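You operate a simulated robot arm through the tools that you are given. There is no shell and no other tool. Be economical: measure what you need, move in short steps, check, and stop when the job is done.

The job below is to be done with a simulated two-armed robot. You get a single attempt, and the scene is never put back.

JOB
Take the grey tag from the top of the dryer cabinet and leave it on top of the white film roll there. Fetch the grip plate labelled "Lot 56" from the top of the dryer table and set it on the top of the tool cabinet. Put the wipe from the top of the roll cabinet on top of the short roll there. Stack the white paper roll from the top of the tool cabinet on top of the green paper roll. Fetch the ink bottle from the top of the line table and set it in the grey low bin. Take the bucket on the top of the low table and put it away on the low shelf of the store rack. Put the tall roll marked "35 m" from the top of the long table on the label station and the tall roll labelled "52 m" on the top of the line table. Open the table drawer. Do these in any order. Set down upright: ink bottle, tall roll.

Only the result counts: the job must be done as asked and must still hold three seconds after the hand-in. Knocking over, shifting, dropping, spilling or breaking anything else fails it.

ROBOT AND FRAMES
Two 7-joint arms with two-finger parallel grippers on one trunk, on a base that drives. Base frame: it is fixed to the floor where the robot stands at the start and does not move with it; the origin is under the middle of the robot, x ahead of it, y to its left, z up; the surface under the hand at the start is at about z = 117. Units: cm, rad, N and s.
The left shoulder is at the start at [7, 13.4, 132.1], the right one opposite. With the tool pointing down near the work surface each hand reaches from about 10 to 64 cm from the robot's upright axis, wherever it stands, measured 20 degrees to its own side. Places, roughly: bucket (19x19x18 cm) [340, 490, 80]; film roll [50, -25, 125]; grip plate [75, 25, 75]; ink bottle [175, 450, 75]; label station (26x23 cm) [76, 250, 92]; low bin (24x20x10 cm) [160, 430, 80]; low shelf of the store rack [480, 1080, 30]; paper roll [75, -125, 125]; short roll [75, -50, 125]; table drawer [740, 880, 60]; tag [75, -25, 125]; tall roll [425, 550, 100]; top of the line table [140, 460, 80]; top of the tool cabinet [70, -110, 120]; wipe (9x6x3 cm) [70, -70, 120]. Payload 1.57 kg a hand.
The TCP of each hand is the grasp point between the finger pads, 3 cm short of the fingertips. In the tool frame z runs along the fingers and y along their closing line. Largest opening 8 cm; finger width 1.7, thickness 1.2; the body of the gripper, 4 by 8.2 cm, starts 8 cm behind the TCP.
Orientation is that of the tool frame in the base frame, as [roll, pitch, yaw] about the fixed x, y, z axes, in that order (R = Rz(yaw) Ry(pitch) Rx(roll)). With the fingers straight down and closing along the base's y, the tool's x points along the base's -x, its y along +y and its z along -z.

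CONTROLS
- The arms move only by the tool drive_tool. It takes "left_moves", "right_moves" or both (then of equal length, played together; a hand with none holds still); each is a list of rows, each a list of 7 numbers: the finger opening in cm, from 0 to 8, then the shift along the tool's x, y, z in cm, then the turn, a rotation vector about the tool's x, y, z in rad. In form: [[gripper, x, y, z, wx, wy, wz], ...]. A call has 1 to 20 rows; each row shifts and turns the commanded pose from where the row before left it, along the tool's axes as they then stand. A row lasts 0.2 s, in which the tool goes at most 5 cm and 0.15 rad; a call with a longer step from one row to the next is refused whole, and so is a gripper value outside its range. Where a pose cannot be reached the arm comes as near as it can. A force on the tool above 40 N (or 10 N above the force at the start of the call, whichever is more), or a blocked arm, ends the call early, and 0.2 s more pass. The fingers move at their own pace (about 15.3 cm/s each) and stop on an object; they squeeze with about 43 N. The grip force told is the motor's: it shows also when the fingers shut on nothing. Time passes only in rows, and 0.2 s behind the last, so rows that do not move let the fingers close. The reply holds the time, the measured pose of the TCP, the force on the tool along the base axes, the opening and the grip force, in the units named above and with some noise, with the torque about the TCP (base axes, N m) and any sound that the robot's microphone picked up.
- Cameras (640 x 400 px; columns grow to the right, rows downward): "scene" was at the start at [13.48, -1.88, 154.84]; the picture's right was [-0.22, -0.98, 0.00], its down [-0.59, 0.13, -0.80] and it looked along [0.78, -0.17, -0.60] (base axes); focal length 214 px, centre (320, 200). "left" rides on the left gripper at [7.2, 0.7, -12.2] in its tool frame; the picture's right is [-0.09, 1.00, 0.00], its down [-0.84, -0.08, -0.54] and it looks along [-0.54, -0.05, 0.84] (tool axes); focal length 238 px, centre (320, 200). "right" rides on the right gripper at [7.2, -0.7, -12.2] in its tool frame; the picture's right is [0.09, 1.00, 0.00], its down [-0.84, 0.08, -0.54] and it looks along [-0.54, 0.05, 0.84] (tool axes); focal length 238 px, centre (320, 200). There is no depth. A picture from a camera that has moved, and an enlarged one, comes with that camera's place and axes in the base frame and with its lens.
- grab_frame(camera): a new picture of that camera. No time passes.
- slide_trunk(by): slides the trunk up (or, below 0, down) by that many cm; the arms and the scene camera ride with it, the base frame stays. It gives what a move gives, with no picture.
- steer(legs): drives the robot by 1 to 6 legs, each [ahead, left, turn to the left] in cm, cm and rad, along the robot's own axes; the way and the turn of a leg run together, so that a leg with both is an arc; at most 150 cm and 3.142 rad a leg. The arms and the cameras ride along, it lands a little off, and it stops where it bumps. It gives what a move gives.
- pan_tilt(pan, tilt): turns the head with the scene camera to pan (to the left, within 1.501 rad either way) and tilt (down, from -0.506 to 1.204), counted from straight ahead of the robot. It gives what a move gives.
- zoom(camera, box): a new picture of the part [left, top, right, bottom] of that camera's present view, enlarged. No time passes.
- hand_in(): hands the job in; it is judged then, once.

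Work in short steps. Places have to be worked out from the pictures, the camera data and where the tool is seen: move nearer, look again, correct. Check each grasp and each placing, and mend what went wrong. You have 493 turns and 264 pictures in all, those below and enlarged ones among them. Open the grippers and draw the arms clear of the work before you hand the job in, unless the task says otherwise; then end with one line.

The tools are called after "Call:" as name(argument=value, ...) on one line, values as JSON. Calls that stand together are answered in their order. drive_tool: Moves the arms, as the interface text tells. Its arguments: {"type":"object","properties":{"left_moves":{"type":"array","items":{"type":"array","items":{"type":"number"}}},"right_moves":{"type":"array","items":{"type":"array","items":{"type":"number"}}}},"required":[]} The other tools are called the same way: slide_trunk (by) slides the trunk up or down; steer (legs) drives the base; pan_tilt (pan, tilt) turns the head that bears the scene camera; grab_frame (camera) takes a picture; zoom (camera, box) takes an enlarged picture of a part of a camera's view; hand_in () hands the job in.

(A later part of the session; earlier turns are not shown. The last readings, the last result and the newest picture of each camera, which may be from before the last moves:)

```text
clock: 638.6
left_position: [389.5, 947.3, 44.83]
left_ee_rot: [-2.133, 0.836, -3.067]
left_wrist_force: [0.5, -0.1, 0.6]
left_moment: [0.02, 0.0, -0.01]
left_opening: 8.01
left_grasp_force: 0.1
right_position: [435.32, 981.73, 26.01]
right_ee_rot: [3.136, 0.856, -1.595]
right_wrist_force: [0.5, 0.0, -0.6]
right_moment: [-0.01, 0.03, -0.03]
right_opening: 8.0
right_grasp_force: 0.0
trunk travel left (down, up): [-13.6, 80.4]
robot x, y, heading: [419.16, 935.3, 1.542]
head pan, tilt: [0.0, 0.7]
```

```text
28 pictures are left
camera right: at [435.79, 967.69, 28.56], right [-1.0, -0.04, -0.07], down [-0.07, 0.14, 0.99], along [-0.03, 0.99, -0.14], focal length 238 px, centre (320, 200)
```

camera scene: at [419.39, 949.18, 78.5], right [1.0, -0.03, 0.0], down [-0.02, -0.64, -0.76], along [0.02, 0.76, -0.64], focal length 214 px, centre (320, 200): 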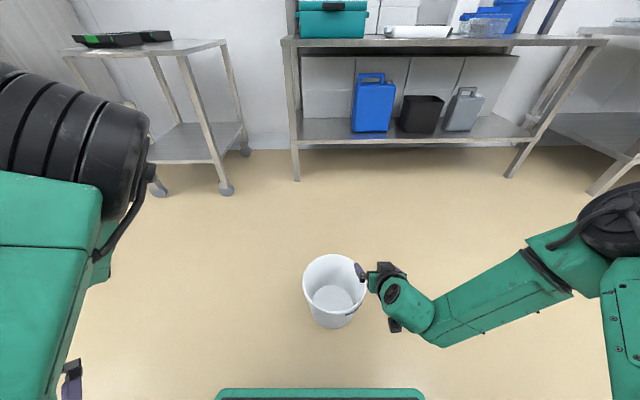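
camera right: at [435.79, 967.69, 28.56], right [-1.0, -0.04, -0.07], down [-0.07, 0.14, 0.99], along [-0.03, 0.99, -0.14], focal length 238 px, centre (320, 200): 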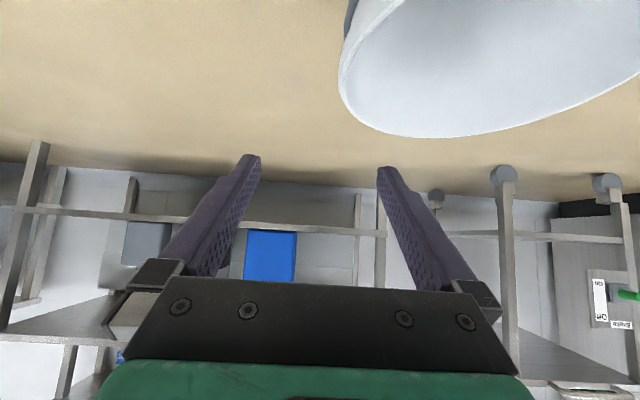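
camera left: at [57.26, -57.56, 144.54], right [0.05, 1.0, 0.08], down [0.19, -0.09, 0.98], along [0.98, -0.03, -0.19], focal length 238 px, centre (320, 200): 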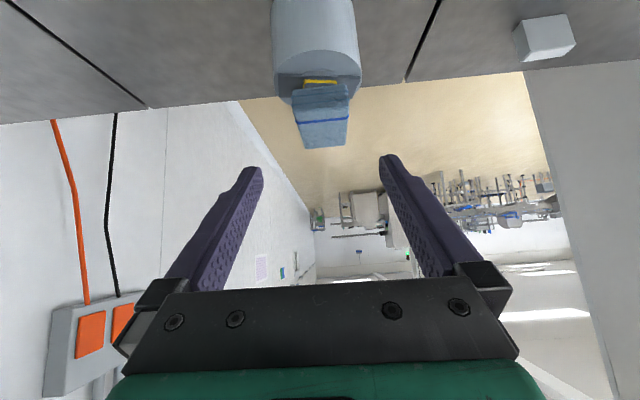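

The right rim is at x≈434.3, y≈986, between the fingers. Advance 3 cm and lower 12 cm, then close.

Call:
steer(legs=[[3, 0, 0]])

Call:
slide_trunk(by=-8)

Call:
slide_trunk(by=-4)

Call:
grab_frame(camera="right")

```text
clock: 639.5
left_position: [389.64, 950.39, 44.78]
left_ee_rot: [-2.133, 0.835, -3.069]
left_wrist_force: [-0.1, 0.0, 0.4]
left_moment: [-0.02, 0.02, 0.01]
left_opening: 8.01
left_grasp_force: 0.1
right_position: [435.31, 984.79, 26.03]
right_ee_rot: [3.137, 0.857, -1.596]
right_wrist_force: [-0.1, 0.4, -0.1]
right_moment: [0.01, 0.01, 0.02]
right_opening: 7.99
right_grasp_force: 0.2
trunk travel left (down, up): [-13.6, 80.4]
robot x, y, heading: [419.16, 938.44, 1.543]
head pan, tilt: [0.0, 0.7]
```

```text
clock: 640.6
left_position: [389.65, 950.33, 36.59]
left_ee_rot: [-2.133, 0.836, -3.067]
left_wrist_force: [-0.1, -0.5, -1.4]
left_moment: [-0.01, 0.01, 0.0]
left_opening: 8.0
left_grasp_force: 0.0
right_position: [435.32, 984.77, 17.99]
right_ee_rot: [3.136, 0.856, -1.595]
right_wrist_force: [-0.3, -0.5, 0.2]
right_moment: [-0.01, 0.0, -0.01]
right_opening: 7.99
right_grasp_force: 0.1
trunk travel left (down, up): [-5.6, 88.4]
robot x, y, heading: [418.88, 938.17, 1.544]
head pan, tilt: [0.0, 0.7]
```

```text
clock: 641.5
left_position: [389.64, 950.31, 32.81]
left_ee_rot: [-2.135, 0.836, -3.069]
left_wrist_force: [-0.1, -0.8, -0.4]
left_moment: [0.01, 0.01, 0.01]
left_opening: 8.01
left_grasp_force: 0.2
right_position: [435.36, 984.77, 14.06]
right_ee_rot: [3.137, 0.858, -1.594]
right_wrist_force: [0.0, 0.2, -0.5]
right_moment: [-0.02, 0.0, -0.04]
right_opening: 8.01
right_grasp_force: 0.0
trunk travel left (down, up): [-1.6, 92.4]
robot x, y, heading: [419.13, 938.9, 1.548]
head pan, tilt: [0.0, 0.7]
```

```text
27 pictures are left
camera right: at [435.84, 970.73, 16.56], right [-1.0, -0.04, -0.07], down [-0.07, 0.14, 0.99], along [-0.03, 0.99, -0.14], focal length 238 px, centre (320, 200)
```

right: 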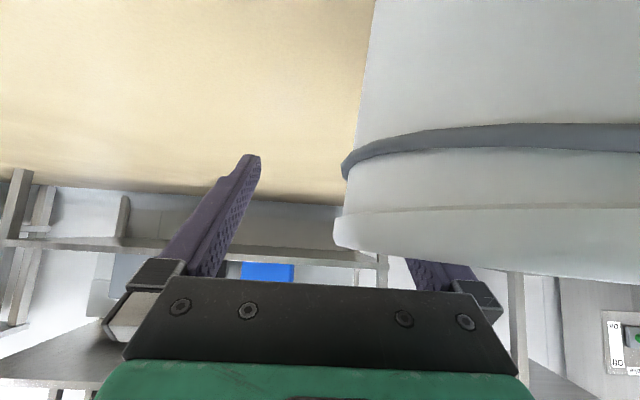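

Inner finger is inside, outer outside. Close.

Call:
drive_tool(right_moves=[[6, 0, 0, 0, 0, 0, 0], [4, 0, 0, 0, 0, 0, 0], [2, 0, 0, 0, 0, 0, 0], [0, 0, 0, 0, 0, 0, 0], [0, 0, 0, 0, 0, 0, 0], [0, 0, 0, 0, 0, 0, 0]])

Call:
slide_trunk(by=6)

Call:
grab_frame(camera="scene")

```text
clock: 642.9
left_position: [389.51, 950.31, 32.74]
left_ee_rot: [-2.135, 0.835, -3.067]
left_wrist_force: [0.6, 0.1, 0.5]
left_moment: [0.01, 0.01, 0.01]
left_opening: 7.98
left_grasp_force: 0.0
right_position: [435.36, 984.82, 14.04]
right_ee_rot: [3.134, 0.859, -1.595]
right_wrist_force: [-1.9, 0.1, 7.6]
right_moment: [-0.52, 0.5, -0.17]
right_opening: 1.64
right_grasp_force: 31.5
trunk travel left (down, up): [-1.6, 92.4]
robot x, y, heading: [419.13, 938.94, 1.542]
head pan, tilt: [0.0, 0.7]
```

```text
clock: 643.9
left_position: [389.65, 950.32, 38.68]
left_ee_rot: [-2.133, 0.835, -3.067]
left_wrist_force: [-0.1, -0.5, -0.3]
left_moment: [0.0, 0.06, 0.01]
left_opening: 8.0
left_grasp_force: 0.0
right_position: [435.32, 984.69, 19.85]
right_ee_rot: [3.136, 0.857, -1.595]
right_wrist_force: [-0.1, -0.6, -1.7]
right_moment: [0.02, -0.2, 0.02]
right_opening: 1.39
right_grasp_force: 30.7
trunk travel left (down, up): [-7.6, 86.4]
robot x, y, heading: [419.1, 938.44, 1.544]
head pan, tilt: [0.0, 0.7]
```

```text
26 pictures are left
camera scene: at [419.46, 952.23, 72.49], right [1.0, -0.03, 0.0], down [-0.02, -0.64, -0.76], along [0.02, 0.76, -0.64], focal length 214 px, centre (320, 200)
```

scene: 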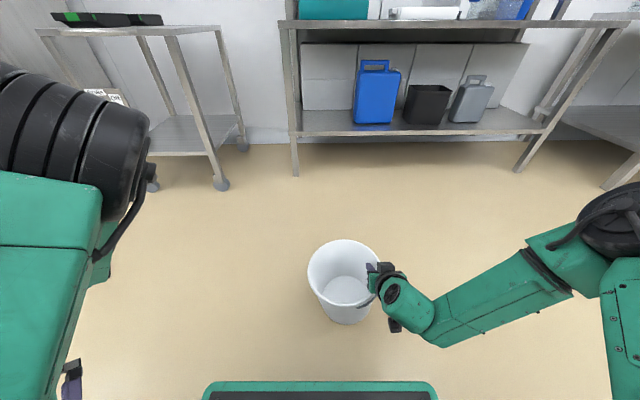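

Bucket is held in the tilted grip. Shelf z≈26, bench underside ≈69. Raise to TCP z≈46.5, align, and drive ahead 60, then check.

Call:
slide_trunk(by=26.6)

Call:
steer(legs=[[0, 2, 0.025], [58, 0, 0]])

Call:
grab_frame(camera="scene")

Call:
grab_frame(camera="right")

```text
clock: 646.6
left_position: [389.77, 950.37, 65.37]
left_ee_rot: [-2.134, 0.833, -3.068]
left_wrist_force: [0.3, -0.6, -0.1]
left_moment: [-0.01, -0.04, 0.0]
left_opening: 7.98
left_grasp_force: 0.0
right_position: [435.43, 984.78, 46.61]
right_ee_rot: [3.137, 0.857, -1.596]
right_wrist_force: [0.3, 0.4, -2.7]
right_moment: [0.02, -0.18, -0.01]
right_opening: 1.39
right_grasp_force: 30.1
trunk travel left (down, up): [-34.2, 59.8]
robot x, y, heading: [419.16, 938.87, 1.545]
head pan, tilt: [0.0, 0.7]
```

```text
clock: 650.2
left_position: [386.81, 1006.69, 65.39]
left_ee_rot: [-2.132, 0.833, -3.026]
left_wrist_force: [1.2, 0.0, -0.1]
left_moment: [0.02, 0.0, 0.04]
left_opening: 8.0
left_grasp_force: 0.0
right_position: [430.98, 1042.96, 46.64]
right_ee_rot: [3.135, 0.856, -1.555]
right_wrist_force: [0.1, -0.5, -2.0]
right_moment: [0.01, -0.22, 0.0]
right_opening: 1.38
right_grasp_force: 30.0
trunk travel left (down, up): [-34.2, 59.8]
robot x, y, heading: [416.61, 996.06, 1.588]
head pan, tilt: [0.0, 0.7]
```

```text
25 pictures are left
camera scene: at [416.52, 1009.81, 99.09], right [1.0, 0.01, 0.0], down [0.01, -0.64, -0.76], along [-0.01, 0.76, -0.64], focal length 214 px, centre (320, 200)
```

scene: 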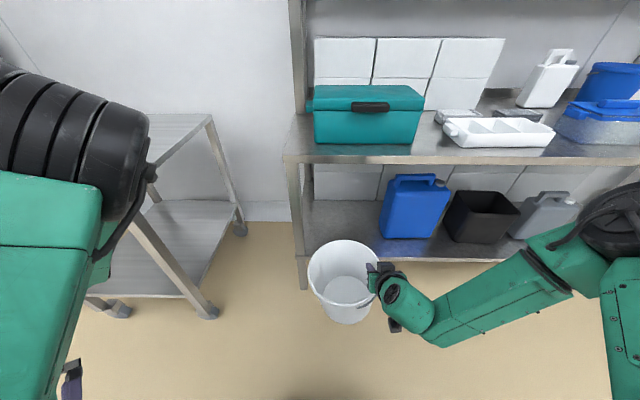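

```text
24 pictures are left
camera right: at [432.12, 1028.95, 49.13], right [-0.99, -0.08, -0.07], down [-0.08, 0.14, 0.99], along [-0.07, 0.99, -0.14], focal length 238 px, centre (320, 200)
```

right: 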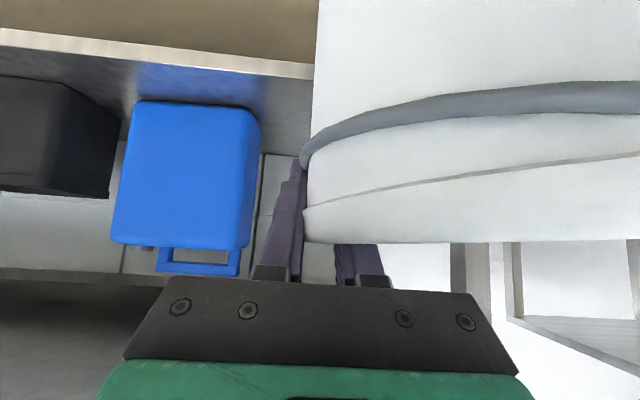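

Clearances look fine: bucket centre ≈[422, 1041], shelf front y≈1061.5, can at x≥442. Lower 2 cm and advance 18, check again.

Call:
slide_trunk(by=-2)

Call:
steer(legs=[[18, 0, -0.015]])

Call:
grab_frame(camera="scene")

```text
clock: 650.9
left_position: [386.81, 1006.75, 63.36]
left_ee_rot: [-2.133, 0.835, -3.026]
left_wrist_force: [0.0, 0.0, 0.5]
left_moment: [0.0, 0.03, -0.02]
left_opening: 8.03
left_grasp_force: 0.1
right_position: [431.08, 1042.95, 44.57]
right_ee_rot: [3.136, 0.857, -1.555]
right_wrist_force: [-0.1, -1.2, -2.7]
right_moment: [0.05, -0.17, 0.03]
right_opening: 1.37
right_grasp_force: 29.8
trunk travel left (down, up): [-32.2, 61.8]
robot x, y, heading: [416.79, 996.4, 1.586]
head pan, tilt: [0.0, 0.7]
```

```text
clock: 652.4
left_position: [386.83, 1025.02, 63.32]
left_ee_rot: [-2.136, 0.835, -3.04]
left_wrist_force: [-0.7, -0.3, 0.4]
left_moment: [-0.03, -0.02, -0.01]
left_opening: 8.0
left_grasp_force: 0.0
right_position: [431.61, 1060.61, 44.66]
right_ee_rot: [3.137, 0.855, -1.567]
right_wrist_force: [-0.7, 0.4, -1.9]
right_moment: [0.04, -0.21, -0.02]
right_opening: 1.39
right_grasp_force: 30.0
trunk travel left (down, up): [-32.2, 61.8]
robot x, y, heading: [416.63, 1014.23, 1.578]
head pan, tilt: [0.0, 0.7]
```

```text
23 pictures are left
camera scene: at [416.56, 1027.73, 97.08], right [1.0, 0.0, 0.0], down [0.0, -0.65, -0.76], along [0.0, 0.76, -0.65], focal length 214 px, centre (320, 200)
```

scene: 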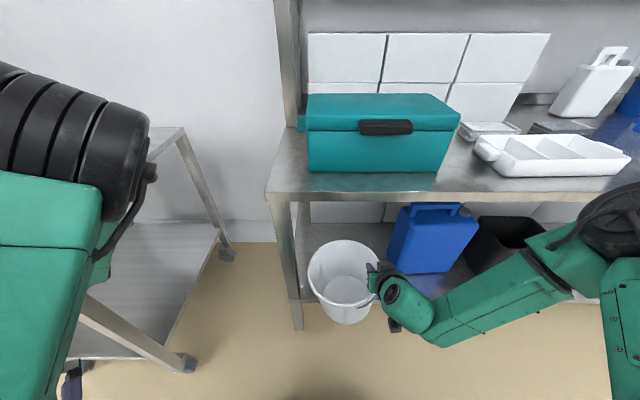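

Advance 13 cm more.

Call:
steer(legs=[[13, 0, 0]])

Call:
grab_frame(camera="scene")

Call:
grab_frame(camera="right")

```text
clock: 653.8
left_position: [386.54, 1037.82, 63.43]
left_ee_rot: [-2.141, 0.836, -3.049]
left_wrist_force: [0.3, 0.0, 0.5]
left_moment: [-0.02, -0.02, 0.0]
left_opening: 8.0
left_grasp_force: 0.0
right_position: [431.76, 1072.93, 44.48]
right_ee_rot: [3.137, 0.849, -1.572]
right_wrist_force: [-1.2, -0.8, -3.0]
right_moment: [0.03, -0.17, -0.03]
right_opening: 1.38
right_grasp_force: 30.4
trunk travel left (down, up): [-32.2, 61.8]
robot x, y, heading: [416.49, 1027.15, 1.566]
head pan, tilt: [0.0, 0.7]
stopped in leg 1: the robot was blocked; the commanded pose is now the measured one
```

```text
22 pictures are left
camera scene: at [416.44, 1040.26, 97.17], right [1.0, 0.0, 0.0], down [0.0, -0.64, -0.77], along [0.0, 0.77, -0.64], focal length 214 px, centre (320, 200)
```

scene: 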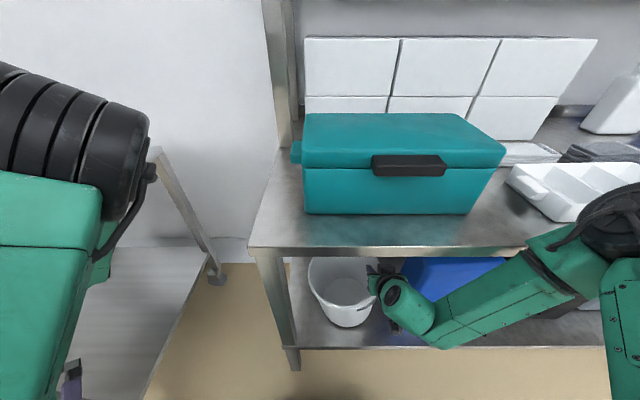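

```text
21 pictures are left
camera right: at [432.52, 1058.93, 47.15], right [-1.0, -0.06, -0.07], down [-0.08, 0.15, 0.99], along [-0.05, 0.99, -0.15], focal length 238 px, centre (320, 200)
```

right: 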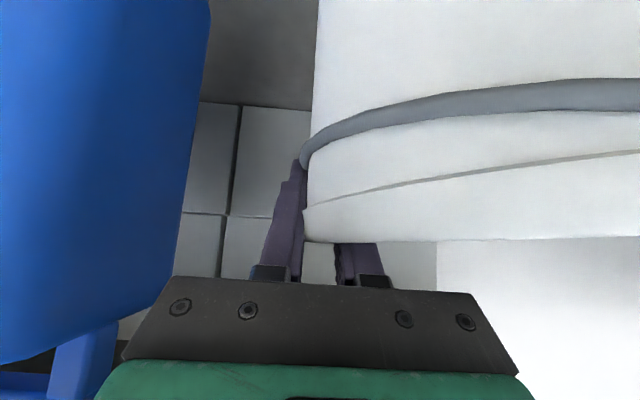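

Nearly all the way (blocked at the end). Bucket centre ≈1071, inside the shelf. Back 0.7 cm to release contact and lower.

Call:
steer(legs=[[-0.8, 0, 0]])

Call:
slide_trunk(by=-2.5)

Call:
slide_trunk(by=-0.8)

Call:
slide_trunk(by=-0.6)

```text
clock: 654.6
left_position: [386.72, 1037.26, 63.34]
left_ee_rot: [-2.135, 0.834, -3.043]
left_wrist_force: [-0.3, 0.3, 0.8]
left_moment: [0.0, -0.01, 0.02]
left_opening: 8.02
left_grasp_force: 0.1
right_position: [431.72, 1072.28, 44.24]
right_ee_rot: [3.136, 0.846, -1.575]
right_wrist_force: [0.5, 0.2, -2.2]
right_moment: [0.0, -0.18, -0.01]
right_opening: 1.36
right_grasp_force: 30.0
trunk travel left (down, up): [-32.2, 61.8]
robot x, y, heading: [416.77, 1026.49, 1.569]
head pan, tilt: [0.0, 0.7]
```

```text
clock: 655.3
left_position: [386.64, 1037.16, 60.83]
left_ee_rot: [-2.138, 0.837, -3.046]
left_wrist_force: [-0.3, -0.4, 0.7]
left_moment: [-0.01, 0.02, 0.0]
left_opening: 7.99
left_grasp_force: 0.0
right_position: [431.65, 1072.43, 42.23]
right_ee_rot: [3.136, 0.858, -1.573]
right_wrist_force: [1.5, 4.9, 27.4]
right_moment: [-0.15, 0.49, 0.03]
right_opening: 1.54
right_grasp_force: 31.2
trunk travel left (down, up): [-29.7, 64.3]
robot x, y, heading: [416.61, 1026.27, 1.571]
head pan, tilt: [0.0, 0.7]
```

```text
clock: 655.6
left_position: [386.61, 1037.24, 60.7]
left_ee_rot: [-2.138, 0.834, -3.048]
left_wrist_force: [0.6, -1.0, 0.2]
left_moment: [0.01, -0.01, 0.01]
left_opening: 7.98
left_grasp_force: 0.0
right_position: [431.6, 1072.6, 42.22]
right_ee_rot: [3.134, 0.861, -1.576]
right_wrist_force: [-0.2, -4.3, 13.9]
right_moment: [-0.54, 0.64, 0.17]
right_opening: 1.53
right_grasp_force: 31.2
trunk travel left (down, up): [-29.6, 64.4]
robot x, y, heading: [416.49, 1026.38, 1.571]
head pan, tilt: [0.0, 0.7]
stopped: the force on the tool passed its limit at 44 N (the readings are from after the stop); the commanded pose is now the measured one
```

```text
clock: 656.0
left_position: [386.57, 1037.14, 60.26]
left_ee_rot: [-2.138, 0.835, -3.048]
left_wrist_force: [-0.4, 0.0, 0.0]
left_moment: [0.03, 0.01, 0.01]
left_opening: 7.99
left_grasp_force: 0.1
right_position: [431.52, 1072.84, 42.04]
right_ee_rot: [3.128, 0.873, -1.576]
right_wrist_force: [-0.9, -1.3, 15.9]
right_moment: [-0.4, 0.61, 0.17]
right_opening: 1.55
right_grasp_force: 31.0
trunk travel left (down, up): [-29.1, 64.9]
robot x, y, heading: [416.38, 1026.53, 1.563]
head pan, tilt: [0.0, 0.7]
stopped: the force on the tool passed its limit at 41 N (the readings are from after the stop); the commanded pose is now the measured one
```

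The bucket rests on the shelf. Relieve slightly, open to 4 cm, lift 4.5 cm, then back out.

Call:
slide_trunk(by=0.4)

Call:
drive_tool(right_moves=[[2.5, 0, 0, 0, 0, 0, 0], [3.5, 0, 0, 0, 0, 0, 0], [4, 0, 0, 0, 0, 0, 0], [4, 0, 0, 0, 0, 0, 0]])

Call:
slide_trunk(by=4.5)

Call:
grab_frame(camera="scene")

```text
clock: 656.6
left_position: [386.56, 1037.16, 60.62]
left_ee_rot: [-2.133, 0.834, -3.043]
left_wrist_force: [-0.3, 0.1, 1.2]
left_moment: [0.03, -0.04, -0.02]
left_opening: 7.99
left_grasp_force: 0.0
right_position: [431.67, 1072.8, 42.14]
right_ee_rot: [3.134, 0.867, -1.575]
right_wrist_force: [-0.2, 0.7, 3.5]
right_moment: [0.32, 0.48, 0.02]
right_opening: 1.53
right_grasp_force: 31.5
trunk travel left (down, up): [-29.5, 64.5]
robot x, y, heading: [416.45, 1026.29, 1.565]
head pan, tilt: [0.0, 0.7]
```

```text
clock: 657.6
left_position: [386.74, 1037.29, 60.74]
left_ee_rot: [-2.135, 0.834, -3.045]
left_wrist_force: [0.9, 0.7, -0.1]
left_moment: [-0.01, -0.02, -0.02]
left_opening: 8.01
left_grasp_force: 0.0
right_position: [431.69, 1072.83, 42.23]
right_ee_rot: [3.133, 0.866, -1.576]
right_wrist_force: [-0.6, 1.0, -0.7]
right_moment: [-0.01, 0.01, 0.0]
right_opening: 3.98
right_grasp_force: 0.0
trunk travel left (down, up): [-29.5, 64.5]
robot x, y, heading: [416.53, 1026.0, 1.565]
head pan, tilt: [0.0, 0.7]
```

```text
clock: 658.5
left_position: [386.8, 1037.23, 65.16]
left_ee_rot: [-2.133, 0.834, -3.045]
left_wrist_force: [0.4, 0.0, 0.2]
left_moment: [0.0, 0.02, -0.03]
left_opening: 7.99
left_grasp_force: 0.1
right_position: [431.72, 1072.86, 46.7]
right_ee_rot: [3.132, 0.868, -1.576]
right_wrist_force: [0.6, 0.6, -0.2]
right_moment: [0.04, 0.0, 0.0]
right_opening: 3.98
right_grasp_force: 0.1
trunk travel left (down, up): [-34.0, 60.0]
robot x, y, heading: [416.55, 1026.0, 1.569]
head pan, tilt: [0.0, 0.7]
```

```text
20 pictures are left
camera scene: at [416.57, 1039.81, 98.95], right [1.0, 0.0, 0.0], down [0.0, -0.64, -0.76], along [0.0, 0.76, -0.64], focal length 214 px, centre (320, 200)
```

scene: 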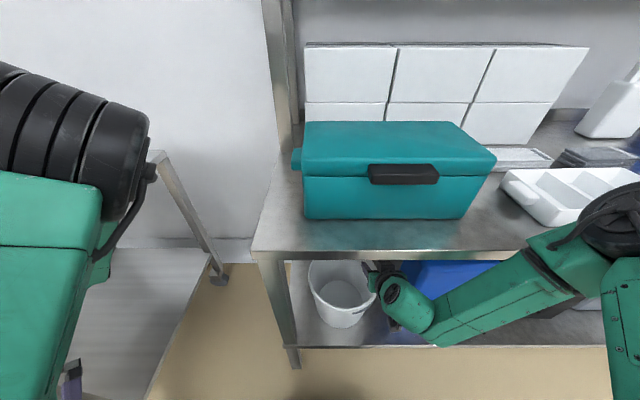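

Fingers just clear the rim; rise 1.2 more and back out 45 cm.

Call:
slide_trunk(by=1.2)

Call:
steer(legs=[[-45, 0, 0]])

Call:
grab_frame(camera="scene")

```text
clock: 659.0
left_position: [386.73, 1037.28, 66.42]
left_ee_rot: [-2.131, 0.835, -3.046]
left_wrist_force: [0.0, 0.1, -0.3]
left_moment: [-0.02, 0.0, 0.01]
left_opening: 8.02
left_grasp_force: 0.0
right_position: [431.73, 1072.86, 48.01]
right_ee_rot: [3.134, 0.867, -1.575]
right_wrist_force: [0.3, 0.0, -0.3]
right_moment: [0.01, 0.0, 0.02]
right_opening: 4.0
right_grasp_force: 0.1
trunk travel left (down, up): [-35.2, 58.8]
robot x, y, heading: [416.63, 1026.5, 1.566]
head pan, tilt: [0.0, 0.7]
```

```text
clock: 661.8
left_position: [386.54, 992.36, 66.43]
left_ee_rot: [-2.134, 0.834, -3.046]
left_wrist_force: [0.1, -0.4, 0.4]
left_moment: [-0.01, -0.02, -0.03]
left_opening: 8.01
left_grasp_force: 0.1
right_position: [431.45, 1028.03, 48.07]
right_ee_rot: [3.134, 0.868, -1.576]
right_wrist_force: [-0.1, -0.4, 0.2]
right_moment: [0.02, 0.0, -0.02]
right_opening: 3.99
right_grasp_force: 0.0
trunk travel left (down, up): [-35.2, 58.8]
robot x, y, heading: [416.29, 981.31, 1.565]
head pan, tilt: [0.0, 0.7]
```

```text
19 pictures are left
camera scene: at [416.44, 994.95, 100.15], right [1.0, 0.0, 0.0], down [0.0, -0.64, -0.77], along [0.0, 0.77, -0.64], focal length 214 px, centre (320, 200)
```

scene: 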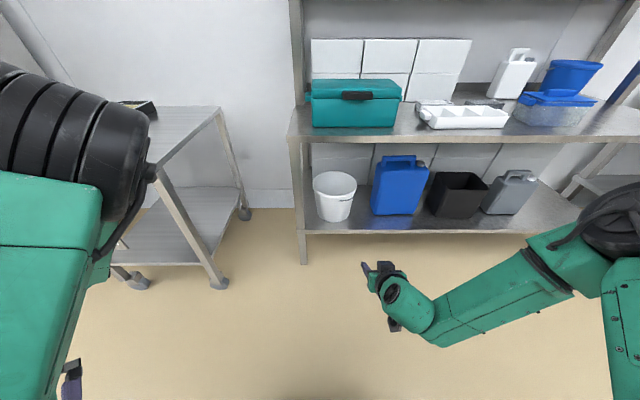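

The bucket is on the low shelf. Last: the table drawer near [740, 880]. Raise the trunk, turn to face +x, and approach.

Call:
slide_trunk(by=35)

Call:
steer(legs=[[-90, 0, 0], [0, 0, -1.565], [150, 0, 0]])

Call:
pan_tilt(pan=0, tilt=0.45)

Call:
grab_frame(camera="scene")

```text
clock: 665.2
left_position: [386.65, 992.52, 101.42]
left_ee_rot: [-2.133, 0.834, -3.045]
left_wrist_force: [0.3, -0.5, 0.1]
left_moment: [0.04, -0.04, -0.03]
left_opening: 8.0
left_grasp_force: 0.0
right_position: [431.58, 1028.09, 82.84]
right_ee_rot: [3.133, 0.869, -1.575]
right_wrist_force: [-0.1, 0.0, 0.2]
right_moment: [-0.01, 0.02, -0.01]
right_opening: 4.01
right_grasp_force: 0.0
trunk travel left (down, up): [-70.2, 23.8]
robot x, y, heading: [416.3, 981.28, 1.567]
head pan, tilt: [0.0, 0.7]
```

```text
clock: 680.8
left_position: [576.15, 929.89, 101.4]
left_ee_rot: [-2.134, 0.834, 1.749]
left_wrist_force: [-0.4, 0.4, 0.2]
left_moment: [0.0, -0.03, -0.02]
left_opening: 7.98
left_grasp_force: 0.1
right_position: [615.2, 888.05, 82.98]
right_ee_rot: [3.133, 0.867, -3.064]
right_wrist_force: [0.3, 0.4, 0.0]
right_moment: [0.01, 0.01, -0.05]
right_opening: 4.0
right_grasp_force: 0.0
trunk travel left (down, up): [-70.2, 23.8]
robot x, y, heading: [567.27, 899.37, 0.083]
head pan, tilt: [0.0, 0.7]
```

```text
clock: 681.6
left_position: [576.07, 929.91, 101.34]
left_ee_rot: [-2.136, 0.832, 1.747]
left_wrist_force: [0.0, -0.5, -0.6]
left_moment: [-0.02, -0.05, 0.0]
left_opening: 8.0
left_grasp_force: 0.0
right_position: [615.19, 888.16, 82.87]
right_ee_rot: [3.133, 0.867, -3.062]
right_wrist_force: [0.6, -0.6, 0.0]
right_moment: [0.0, 0.01, 0.0]
right_opening: 3.99
right_grasp_force: 0.1
trunk travel left (down, up): [-70.2, 23.8]
robot x, y, heading: [567.68, 899.72, 0.08]
head pan, tilt: [0.0, 0.45]
```

```text
18 pictures are left
camera scene: at [581.73, 900.45, 137.36], right [0.08, -1.0, 0.0], down [-0.43, -0.03, -0.9], along [0.9, 0.07, -0.44], focal length 214 px, centre (320, 200)
```

scene: 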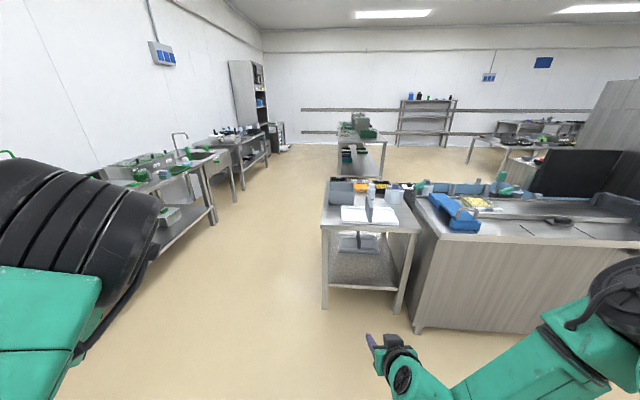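

Call:
zoom(camera="scene", box=[310, 170, 440, 320])

```text
2.67 times, centred on (375, 245) of scene
camera zoom: at [581.73, 900.45, 137.36], right [0.08, -1.0, 0.0], down [-0.43, -0.03, -0.9], along [0.9, 0.07, -0.44], focal length 572 px, centre (173, 80)
```

zoom: 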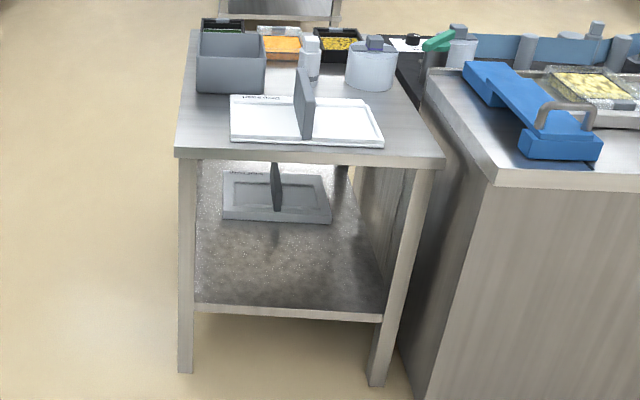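

No drawer on the near face; the table spans x≈684–790, y 855–906. I go to its +y side (aisle) and face it.

Call:
steer(legs=[[0, 72, -0.08], [150, 0, 0], [22, 0, 0], [0, 0, -1.571]])

Call:
pan_tilt(pan=0, tilt=0.7)

Call:
grab_frame(camera="scene")

```text
clock: 697.6
left_position: [765.95, 962.34, 101.4]
left_ee_rot: [-2.133, 0.834, 0.13]
left_wrist_force: [0.1, 0.2, 0.2]
left_moment: [-0.01, 0.0, -0.02]
left_opening: 7.98
left_grasp_force: 0.0
right_position: [722.15, 925.31, 82.91]
right_ee_rot: [3.134, 0.868, 1.598]
right_wrist_force: [0.2, 0.5, 0.2]
right_moment: [-0.02, 0.0, 0.01]
right_opening: 4.01
right_grasp_force: 0.0
trunk travel left (down, up): [-70.2, 23.8]
robot x, y, heading: [735.54, 972.09, -1.543]
head pan, tilt: [0.0, 0.45]
```

```text
clock: 698.4
left_position: [765.78, 962.23, 101.39]
left_ee_rot: [-2.134, 0.834, 0.128]
left_wrist_force: [0.1, 0.7, 0.3]
left_moment: [-0.02, 0.01, 0.01]
left_opening: 8.0
left_grasp_force: 0.0
right_position: [722.18, 925.35, 83.06]
right_ee_rot: [3.133, 0.868, 1.598]
right_wrist_force: [0.5, 0.7, -0.3]
right_moment: [-0.01, 0.01, -0.02]
right_opening: 4.02
right_grasp_force: 0.1
trunk travel left (down, up): [-70.2, 23.8]
robot x, y, heading: [735.43, 972.43, -1.539]
head pan, tilt: [0.0, 0.7]
```

```text
16 pictures are left
camera scene: at [736.17, 958.84, 135.15], right [-1.0, -0.03, 0.0], down [-0.02, 0.64, -0.77], along [0.02, -0.76, -0.64], focal length 214 px, centre (320, 200)
```

scene: 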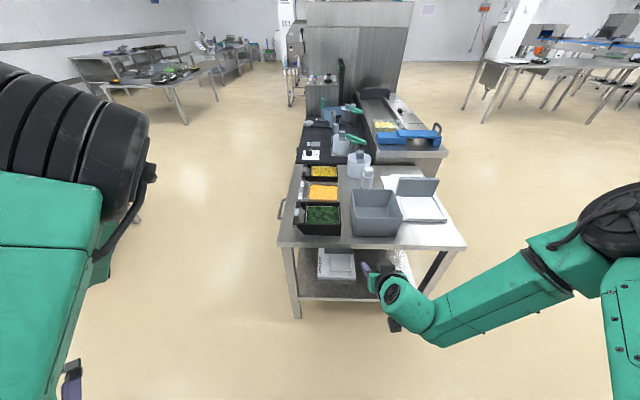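

The drawer handle is on the +x face at ≈[757, 882.6, 64]. I go around to the +x side and face -x.

Call:
steer(legs=[[0, 98, -0.03], [0, 0, -1.571], [0, 98, 0]])

Call:
pan_tilt(pan=-0.15, tilt=0.7)

Call:
grab_frame(camera="scene")

```text
clock: 711.8
left_position: [821.38, 847.5, 101.41]
left_ee_rot: [-2.134, 0.834, -1.482]
left_wrist_force: [0.0, 0.3, 0.5]
left_moment: [-0.01, 0.0, 0.0]
left_opening: 8.0
left_grasp_force: 0.1
right_position: [786.05, 892.78, 82.87]
right_ee_rot: [3.133, 0.867, -0.013]
right_wrist_force: [0.4, 0.7, 0.4]
right_moment: [-0.01, 0.03, -0.02]
right_opening: 3.99
right_grasp_force: 0.0
trunk travel left (down, up): [-70.2, 23.8]
robot x, y, heading: [832.62, 877.5, 3.13]
head pan, tilt: [0.0, 0.7]
```

```text
clock: 712.5
left_position: [821.25, 847.58, 101.36]
left_ee_rot: [-2.134, 0.834, -1.482]
left_wrist_force: [0.2, -0.1, -0.1]
left_moment: [-0.02, -0.01, 0.0]
left_opening: 8.0
left_grasp_force: 0.0
right_position: [786.02, 892.8, 82.97]
right_ee_rot: [3.133, 0.867, -0.012]
right_wrist_force: [-0.8, 0.1, 0.3]
right_moment: [-0.01, -0.01, 0.01]
right_opening: 4.0
right_grasp_force: 0.1
trunk travel left (down, up): [-70.2, 23.8]
robot x, y, heading: [832.41, 877.28, 3.132]
head pan, tilt: [-0.15, 0.7]
```

```text
15 pictures are left
camera scene: at [819.05, 878.71, 135.15], right [0.16, 0.99, 0.0], down [0.64, -0.1, -0.76], along [-0.76, 0.12, -0.64], focal length 214 px, centre (320, 200)
```

scene: 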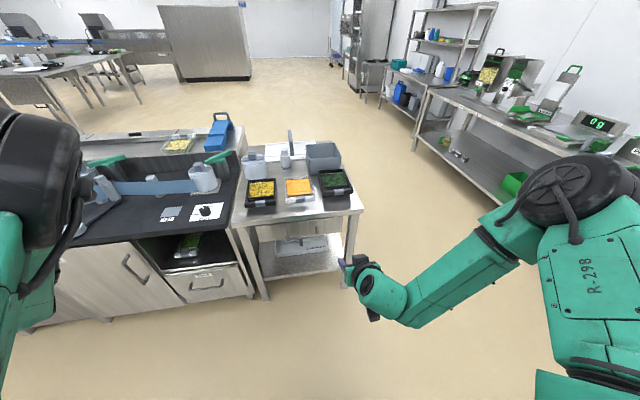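

Call:
zoom(camera="scene", box=[230, 190, 370, 290])

```text
4.00 times, centred on (300, 240) of scene
camera zoom: at [819.05, 878.71, 135.15], right [0.16, 0.99, 0.0], down [0.64, -0.1, -0.76], along [-0.76, 0.12, -0.64], focal length 858 px, centre (400, 40)
```

zoom: 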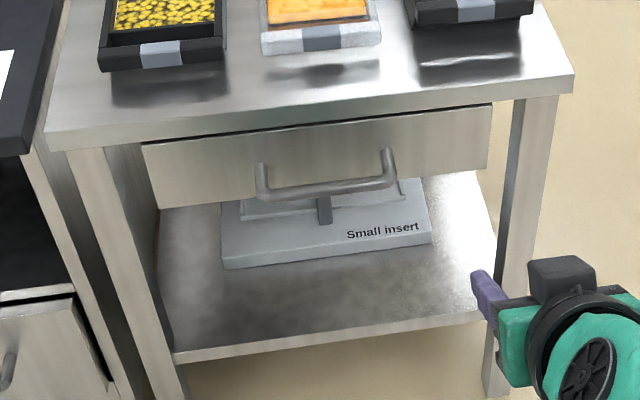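

Handle bar: x≈757.5, y≈881, z≈63.3, stand-off ~4 cm, table top z≈71. I un-tilt the right hand, yaw it -90° (closing along x), and move the robot 10 cm left.

Call:
drive_tool(right_moves=[[4, 0, 0, 0, 0, 0.15, 0], [4, 0, 0, 0, 0, 0.15, 0], [4, 0, 0, 0, 0, 0.15, 0], [4, 0, 0, 0, 0, 0.15, 0], [4, 0, 0, 0, 0, 0.15, 0], [4, 0, 0, 0, 0.008, 0.117, 0], [4, 0, 0, 0, 0, 0, -0.145], [4, 0, 0, 0, 0, 0, -0.145], [4, 0, 0, 0, 0, 0, -0.145], [4, 0, 0, 0, 0, 0, -0.145], [4, 0, 0, 0, 0, 0, -0.145], [4, 0, 0, 0, 0, 0, -0.145], [4, 0, 0, 0, 0, 0, -0.145], [4, 0, 0, 0, 0, 0, -0.145], [4, 0, 0, 0, 0, 0, -0.145], [4, 0, 0, 0, 0, 0, -0.145], [4, 0, 0, 0, 0, 0, -0.12], [4, 0, 0, 0, 0, 0, 0]])

Call:
steer(legs=[[0, 10, 0.01], [22, 0, 0]])

```text
clock: 716.3
left_position: [821.28, 847.59, 101.32]
left_ee_rot: [-2.134, 0.834, -1.481]
left_wrist_force: [-0.9, -0.7, 0.3]
left_moment: [0.03, -0.01, -0.02]
left_opening: 8.0
left_grasp_force: 0.2
right_position: [785.97, 892.89, 82.91]
right_ee_rot: [-3.141, -0.001, 1.567]
right_wrist_force: [-1.2, 0.2, 0.1]
right_moment: [0.01, 0.01, -0.01]
right_opening: 4.01
right_grasp_force: 0.0
trunk travel left (down, up): [-70.2, 23.8]
robot x, y, heading: [832.58, 877.31, 3.13]
head pan, tilt: [-0.15, 0.7]
```

```text
clock: 718.7
left_position: [798.82, 837.46, 101.36]
left_ee_rot: [-2.135, 0.834, -1.477]
left_wrist_force: [-0.6, -0.1, -0.3]
left_moment: [0.03, 0.0, 0.01]
left_opening: 8.02
left_grasp_force: 0.1
right_position: [763.34, 882.63, 83.07]
right_ee_rot: [-3.141, -0.001, 1.569]
right_wrist_force: [-0.6, 0.0, 0.4]
right_moment: [-0.02, 0.01, 0.01]
right_opening: 3.98
right_grasp_force: 0.1
trunk travel left (down, up): [-70.2, 23.8]
robot x, y, heading: [809.68, 867.15, 3.133]
head pan, tilt: [-0.15, 0.7]
```

Hand is vertical with closing along x. Check with pictures before lowering.

Call:
grab_frame(camera="right")

Call:
zoom(camera="scene", box=[230, 180, 410, 320])

```text
13 pictures are left
camera right: at [762.88, 889.69, 95.18], right [1.0, 0.09, 0.0], down [0.08, -0.84, 0.54], along [0.05, -0.54, -0.84], focal length 238 px, centre (320, 200)
```

right: 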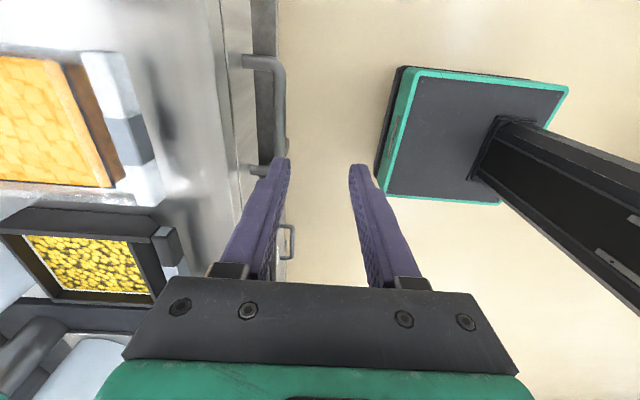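

```text
2.86 times, centred on (320, 250) of scene
camera zoom: at [796.5, 868.66, 135.16], right [0.16, 0.99, 0.0], down [0.64, -0.1, -0.77], along [-0.76, 0.12, -0.64], focal length 613 px, centre (320, 57)
```

zoom: 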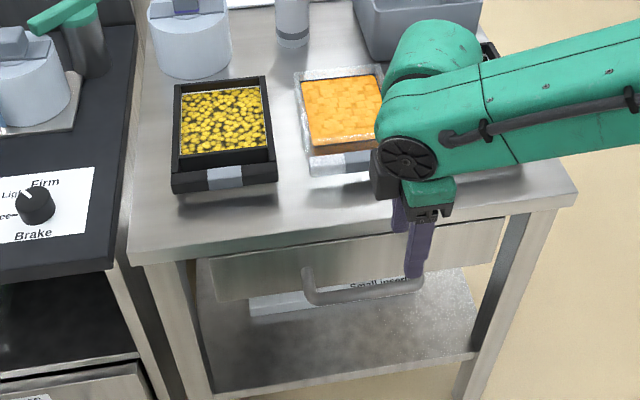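

Bar at x≈758.4, y 874–888. Move the TCP to [758.4, 881.5], opening 5, and lower the trunk 15.

Call:
drive_tool(right_moves=[[5, -0.5, -2.5, 0, 0, 0, 0], [5, -0.5, -2.5, 0, 0, 0, 0], [5, 0, 0, 0, 0, 0, 0]])

Call:
slide_trunk(by=-13)

Call:
grab_frame(camera="right")

```text
clock: 719.5
left_position: [798.75, 837.58, 101.34]
left_ee_rot: [-2.134, 0.835, -1.475]
left_wrist_force: [0.3, -0.7, 0.7]
left_moment: [0.01, -0.03, 0.02]
left_opening: 7.98
left_grasp_force: 0.0
right_position: [760.99, 883.63, 84.85]
right_ee_rot: [-3.137, 0.001, 1.567]
right_wrist_force: [-0.4, 0.0, -0.1]
right_moment: [-0.05, -0.02, -0.03]
right_opening: 5.0
right_grasp_force: 0.1
right hand out of reach, approached as far as the arm can: row 1, 2
trunk travel left (down, up): [-70.2, 23.8]
robot x, y, heading: [809.91, 867.35, 3.14]
head pan, tilt: [-0.15, 0.7]
```

```text
clock: 721.1
left_position: [798.72, 837.45, 88.39]
left_ee_rot: [-2.134, 0.833, -1.478]
left_wrist_force: [-0.3, 0.7, 0.1]
left_moment: [0.0, 0.0, 0.05]
left_opening: 8.03
left_grasp_force: 0.0
right_position: [761.01, 883.68, 71.83]
right_ee_rot: [-3.137, -0.002, 1.57]
right_wrist_force: [-1.0, 0.2, 0.5]
right_moment: [0.01, 0.03, 0.01]
right_opening: 5.02
right_grasp_force: 0.1
trunk travel left (down, up): [-57.2, 36.8]
robot x, y, heading: [809.72, 866.93, 3.141]
head pan, tilt: [-0.15, 0.7]
```

```text
11 pictures are left
camera right: at [760.5, 890.76, 84.09], right [1.0, 0.09, 0.0], down [0.08, -0.84, 0.54], along [0.05, -0.54, -0.84], focal length 238 px, centre (320, 200)
```

right: 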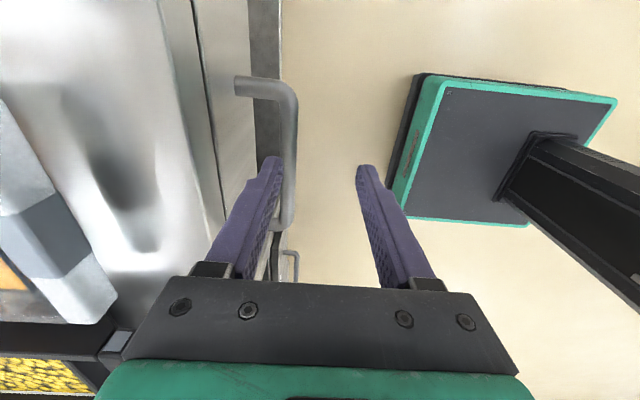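

The rear finger is right above the bar; drive 2.7 cm closer so it drops behind the bar, then lower 6.3 cm.

Call:
steer(legs=[[2.7, 0, 0]])

Call:
slide_trunk(by=-3)

Call:
grab_frame(camera="right")

```text
clock: 721.9
left_position: [796.1, 837.55, 88.3]
left_ee_rot: [-2.133, 0.834, -1.48]
left_wrist_force: [-0.6, 0.6, -0.5]
left_moment: [0.01, 0.01, 0.0]
left_opening: 8.01
left_grasp_force: 0.0
right_position: [758.26, 883.71, 71.95]
right_ee_rot: [-3.139, 0.0, 1.569]
right_wrist_force: [0.7, -0.1, 0.4]
right_moment: [0.04, 0.0, 0.02]
right_opening: 5.02
right_grasp_force: 0.0
trunk travel left (down, up): [-57.2, 36.8]
robot x, y, heading: [807.04, 867.6, 3.137]
head pan, tilt: [-0.15, 0.7]
```

```text
clock: 722.7
left_position: [796.04, 837.62, 85.44]
left_ee_rot: [-2.133, 0.834, -1.479]
left_wrist_force: [1.2, -0.2, 0.5]
left_moment: [0.0, 0.01, -0.03]
left_opening: 7.99
left_grasp_force: 0.1
right_position: [758.28, 883.75, 68.85]
right_ee_rot: [-3.138, 0.0, 1.569]
right_wrist_force: [0.5, 0.5, -0.6]
right_moment: [0.03, 0.01, -0.03]
right_opening: 4.99
right_grasp_force: 0.1
trunk travel left (down, up): [-54.2, 39.8]
robot x, y, heading: [806.98, 867.15, 3.137]
head pan, tilt: [-0.15, 0.7]
```

```text
10 pictures are left
camera right: at [757.8, 890.79, 81.1], right [1.0, 0.09, 0.0], down [0.08, -0.84, 0.54], along [0.05, -0.54, -0.84], focal length 238 px, centre (320, 200)
```

right: 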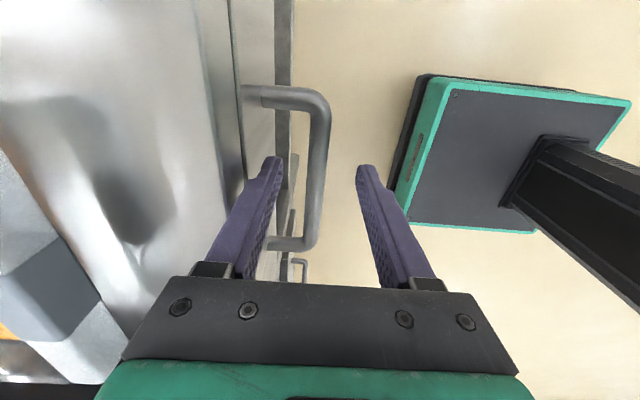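

The bar is centred between the fingers. Lower 3.8 cm and close.

Call:
slide_trunk(by=-3.8)

Call:
drive_tool(right_moves=[[3, 0, 0, 0, 0, 0, 0], [1, 0, 0, 0, 0, 0, 0], [0, 0, 0, 0, 0, 0, 0], [0, 0, 0, 0, 0, 0, 0]])

Call:
grab_frame(camera="right")

```text
clock: 723.5
left_position: [796.02, 837.54, 81.73]
left_ee_rot: [-2.134, 0.833, -1.478]
left_wrist_force: [0.1, 0.0, 0.4]
left_moment: [0.0, -0.01, 0.01]
left_opening: 7.99
left_grasp_force: 0.1
right_position: [758.24, 883.73, 65.02]
right_ee_rot: [-3.139, -0.001, 1.57]
right_wrist_force: [0.8, -0.2, 0.8]
right_moment: [0.0, -0.02, -0.01]
right_opening: 5.0
right_grasp_force: 0.1
trunk travel left (down, up): [-50.4, 43.6]
robot x, y, heading: [807.0, 867.19, 3.138]
head pan, tilt: [-0.15, 0.7]
```

```text
clock: 724.5
left_position: [796.01, 837.55, 81.55]
left_ee_rot: [-2.132, 0.834, -1.477]
left_wrist_force: [0.2, -0.1, -0.3]
left_moment: [0.03, -0.01, -0.02]
left_opening: 7.98
left_grasp_force: 0.2
right_position: [758.27, 883.72, 65.01]
right_ee_rot: [-3.14, -0.001, 1.57]
right_wrist_force: [-4.1, 0.2, 0.2]
right_moment: [0.0, 0.09, 0.06]
right_opening: 1.57
right_grasp_force: 31.1
trunk travel left (down, up): [-50.4, 43.6]
robot x, y, heading: [807.55, 867.41, 3.137]
head pan, tilt: [-0.15, 0.7]
```

```text
9 pictures are left
camera right: at [757.72, 890.78, 77.27], right [1.0, 0.09, 0.0], down [0.08, -0.84, 0.54], along [0.05, -0.54, -0.84], focal length 238 px, centre (320, 200)
```

right: 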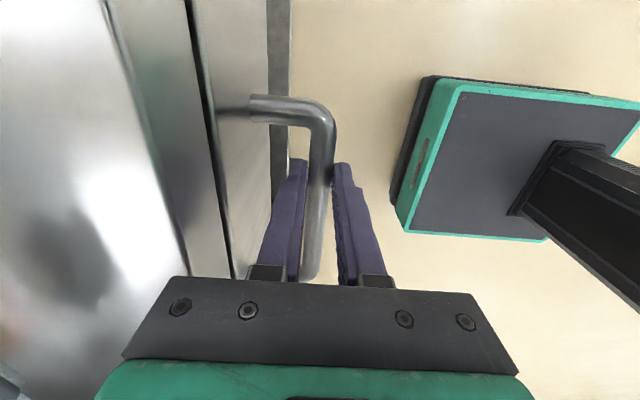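

The bar is gripped. Pull the drawer by driving back in steps.

Call:
steer(legs=[[-12, 0, 0]])

Call:
steer(legs=[[-12, 0, 0]])

Call:
grab_frame(camera="scene")

```text
clock: 725.8
left_position: [808.47, 837.63, 81.63]
left_ee_rot: [-2.135, 0.831, -1.475]
left_wrist_force: [0.7, 0.4, 0.8]
left_moment: [0.0, 0.0, 0.0]
left_opening: 8.0
left_grasp_force: 0.1
right_position: [770.34, 883.66, 65.06]
right_ee_rot: [-3.139, -0.002, 1.572]
right_wrist_force: [-1.2, 13.8, 3.3]
right_moment: [0.71, 0.04, -0.06]
right_opening: 1.58
right_grasp_force: 31.4
trunk travel left (down, up): [-50.4, 43.6]
robot x, y, heading: [819.0, 867.85, 3.142]
head pan, tilt: [-0.15, 0.7]
```

```text
clock: 727.0
left_position: [820.54, 837.59, 81.69]
left_ee_rot: [-2.135, 0.832, -1.476]
left_wrist_force: [0.1, 0.1, 0.0]
left_moment: [0.01, 0.0, -0.01]
left_opening: 8.02
left_grasp_force: 0.0
right_position: [782.68, 883.71, 65.17]
right_ee_rot: [-3.138, -0.003, 1.57]
right_wrist_force: [-1.5, 6.3, 0.2]
right_moment: [0.5, 0.04, -0.03]
right_opening: 1.59
right_grasp_force: 30.8
trunk travel left (down, up): [-50.4, 43.6]
robot x, y, heading: [831.9, 867.15, 3.136]
head pan, tilt: [-0.15, 0.7]
```

```text
8 pictures are left
camera scene: at [818.13, 868.68, 115.35], right [0.15, 0.99, 0.0], down [0.64, -0.1, -0.76], along [-0.76, 0.12, -0.64], focal length 214 px, centre (320, 200)
```

scene: 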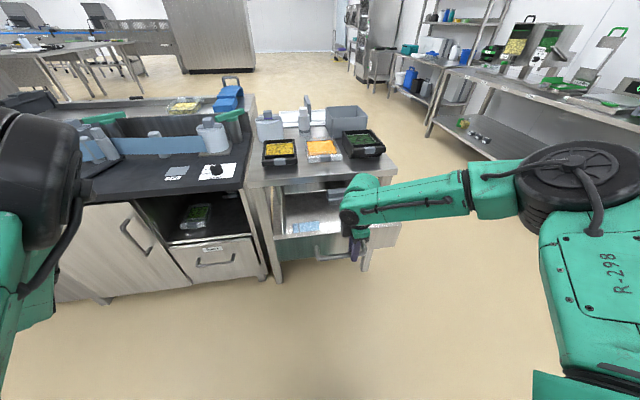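

The drawer is open 24 cm, table unmoved. Pull a little more while watching the force.

Call:
steer(legs=[[-4, 0, 0]])

Call:
steer(legs=[[-3, 0, 0]])

```text
clock: 727.8
left_position: [822.13, 837.48, 81.54]
left_ee_rot: [-2.133, 0.835, -1.472]
left_wrist_force: [0.6, -0.2, -0.2]
left_moment: [0.0, 0.0, -0.01]
left_opening: 7.98
left_grasp_force: 0.0
right_position: [783.19, 883.74, 65.4]
right_ee_rot: [-3.109, 0.0, 1.569]
right_wrist_force: [-5.9, -0.1, -7.7]
right_moment: [-0.12, 0.24, 0.01]
right_opening: 1.55
right_grasp_force: 31.2
trunk travel left (down, up): [-50.4, 43.6]
robot x, y, heading: [833.29, 867.41, 3.138]
head pan, tilt: [-0.15, 0.7]
stopped in leg 1: the force on the tool passed its limit at 62 N (the readings are from after the stop); the commanded pose is now the measured one
```

```text
clock: 728.6
left_position: [822.95, 837.48, 81.61]
left_ee_rot: [-2.13, 0.831, -1.471]
left_wrist_force: [1.4, -0.4, 0.1]
left_moment: [0.0, 0.01, -0.01]
left_opening: 7.98
left_grasp_force: 0.0
right_position: [783.35, 883.75, 65.68]
right_ee_rot: [-3.084, 0.005, 1.568]
right_wrist_force: [-9.9, -1.0, -13.3]
right_moment: [-0.19, 0.29, 0.03]
right_opening: 1.59
right_grasp_force: 31.6
trunk travel left (down, up): [-50.4, 43.6]
robot x, y, heading: [834.18, 867.13, 3.14]
head pan, tilt: [-0.15, 0.7]
stopped in leg 1: the force on the tool passed its limit at 56 N (the readings are from after the stop); the commanded pose is now the measured one
```

The drawer is at its stop. Open the fingers and lift out.

Call:
drive_tool(right_moves=[[2.5, 0, 0, 0, 0, 0, 0], [4, 0, 0, 0, 0, 0, 0], [4.5, 0, 0, 0, 0, 0, 0], [4.5, 0, 0, 0, 0, 0, 0]])

Call:
grab_frame(camera="right")

```text
clock: 729.6
left_position: [823.25, 837.42, 81.57]
left_ee_rot: [-2.136, 0.832, -1.474]
left_wrist_force: [0.7, -0.2, 0.3]
left_moment: [0.02, 0.0, 0.01]
left_opening: 8.0
left_grasp_force: 0.0
right_position: [783.48, 883.67, 65.99]
right_ee_rot: [-3.082, 0.001, 1.569]
right_wrist_force: [-0.7, 1.1, 1.4]
right_moment: [-0.01, -0.01, -0.02]
right_opening: 4.49
right_grasp_force: 0.0
trunk travel left (down, up): [-50.4, 43.6]
robot x, y, heading: [833.95, 867.29, 3.139]
head pan, tilt: [-0.15, 0.7]
```

```text
7 pictures are left
camera right: at [783.72, 890.84, 78.15], right [0.99, 0.09, -0.06], down [0.11, -0.84, 0.54], along [0.0, -0.54, -0.84], focal length 238 px, centre (320, 200)
```

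right: 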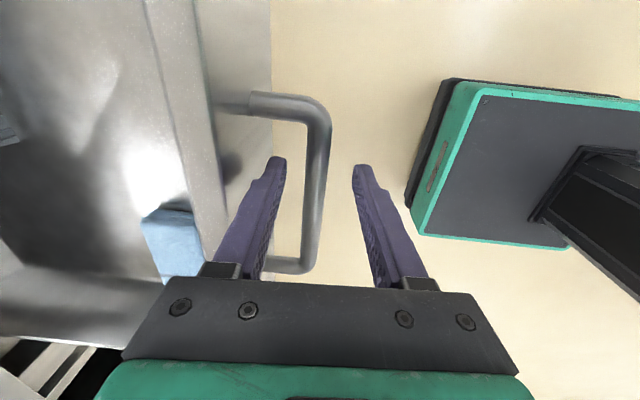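

Clear of the bar. Raise straight up 15 cm, back away, and look.

Call:
slide_trunk(by=15)

Call:
steer(legs=[[-35, 0, 0]])

Call:
grab_frame(camera="scene")

```text
clock: 731.4
left_position: [823.25, 837.38, 96.55]
left_ee_rot: [-2.136, 0.833, -1.475]
left_wrist_force: [0.7, 0.0, 0.0]
left_moment: [-0.01, 0.03, 0.04]
left_opening: 7.99
left_grasp_force: 0.0
right_position: [783.58, 883.72, 80.94]
right_ee_rot: [-3.082, 0.0, 1.569]
right_wrist_force: [-0.3, 0.5, -0.6]
right_moment: [-0.01, -0.01, 0.01]
right_opening: 4.5
right_grasp_force: 0.0
trunk travel left (down, up): [-65.4, 28.6]
robot x, y, heading: [834.36, 867.55, 3.139]
head pan, tilt: [-0.15, 0.7]
```

```text
clock: 733.6
left_position: [858.16, 837.45, 96.53]
left_ee_rot: [-2.136, 0.833, -1.47]
left_wrist_force: [0.5, -0.3, -1.2]
left_moment: [-0.01, 0.02, 0.02]
left_opening: 8.01
left_grasp_force: 0.0
right_position: [818.19, 883.58, 80.96]
right_ee_rot: [-3.084, 0.0, 1.573]
right_wrist_force: [0.4, -0.5, 0.0]
right_moment: [-0.01, -0.03, 0.01]
right_opening: 4.5
right_grasp_force: 0.0
trunk travel left (down, up): [-65.4, 28.6]
robot x, y, heading: [869.3, 866.84, -3.137]
head pan, tilt: [-0.15, 0.7]
```

```text
6 pictures are left
camera scene: at [855.57, 868.56, 130.34], right [0.15, 0.99, 0.0], down [0.64, -0.09, -0.76], along [-0.76, 0.11, -0.64], focal length 214 px, centre (320, 200)
```

scene: 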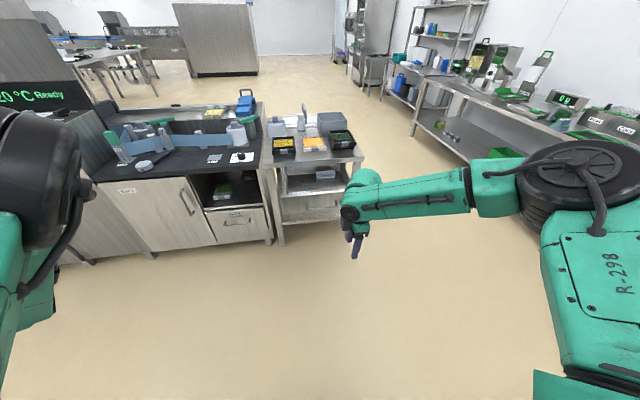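

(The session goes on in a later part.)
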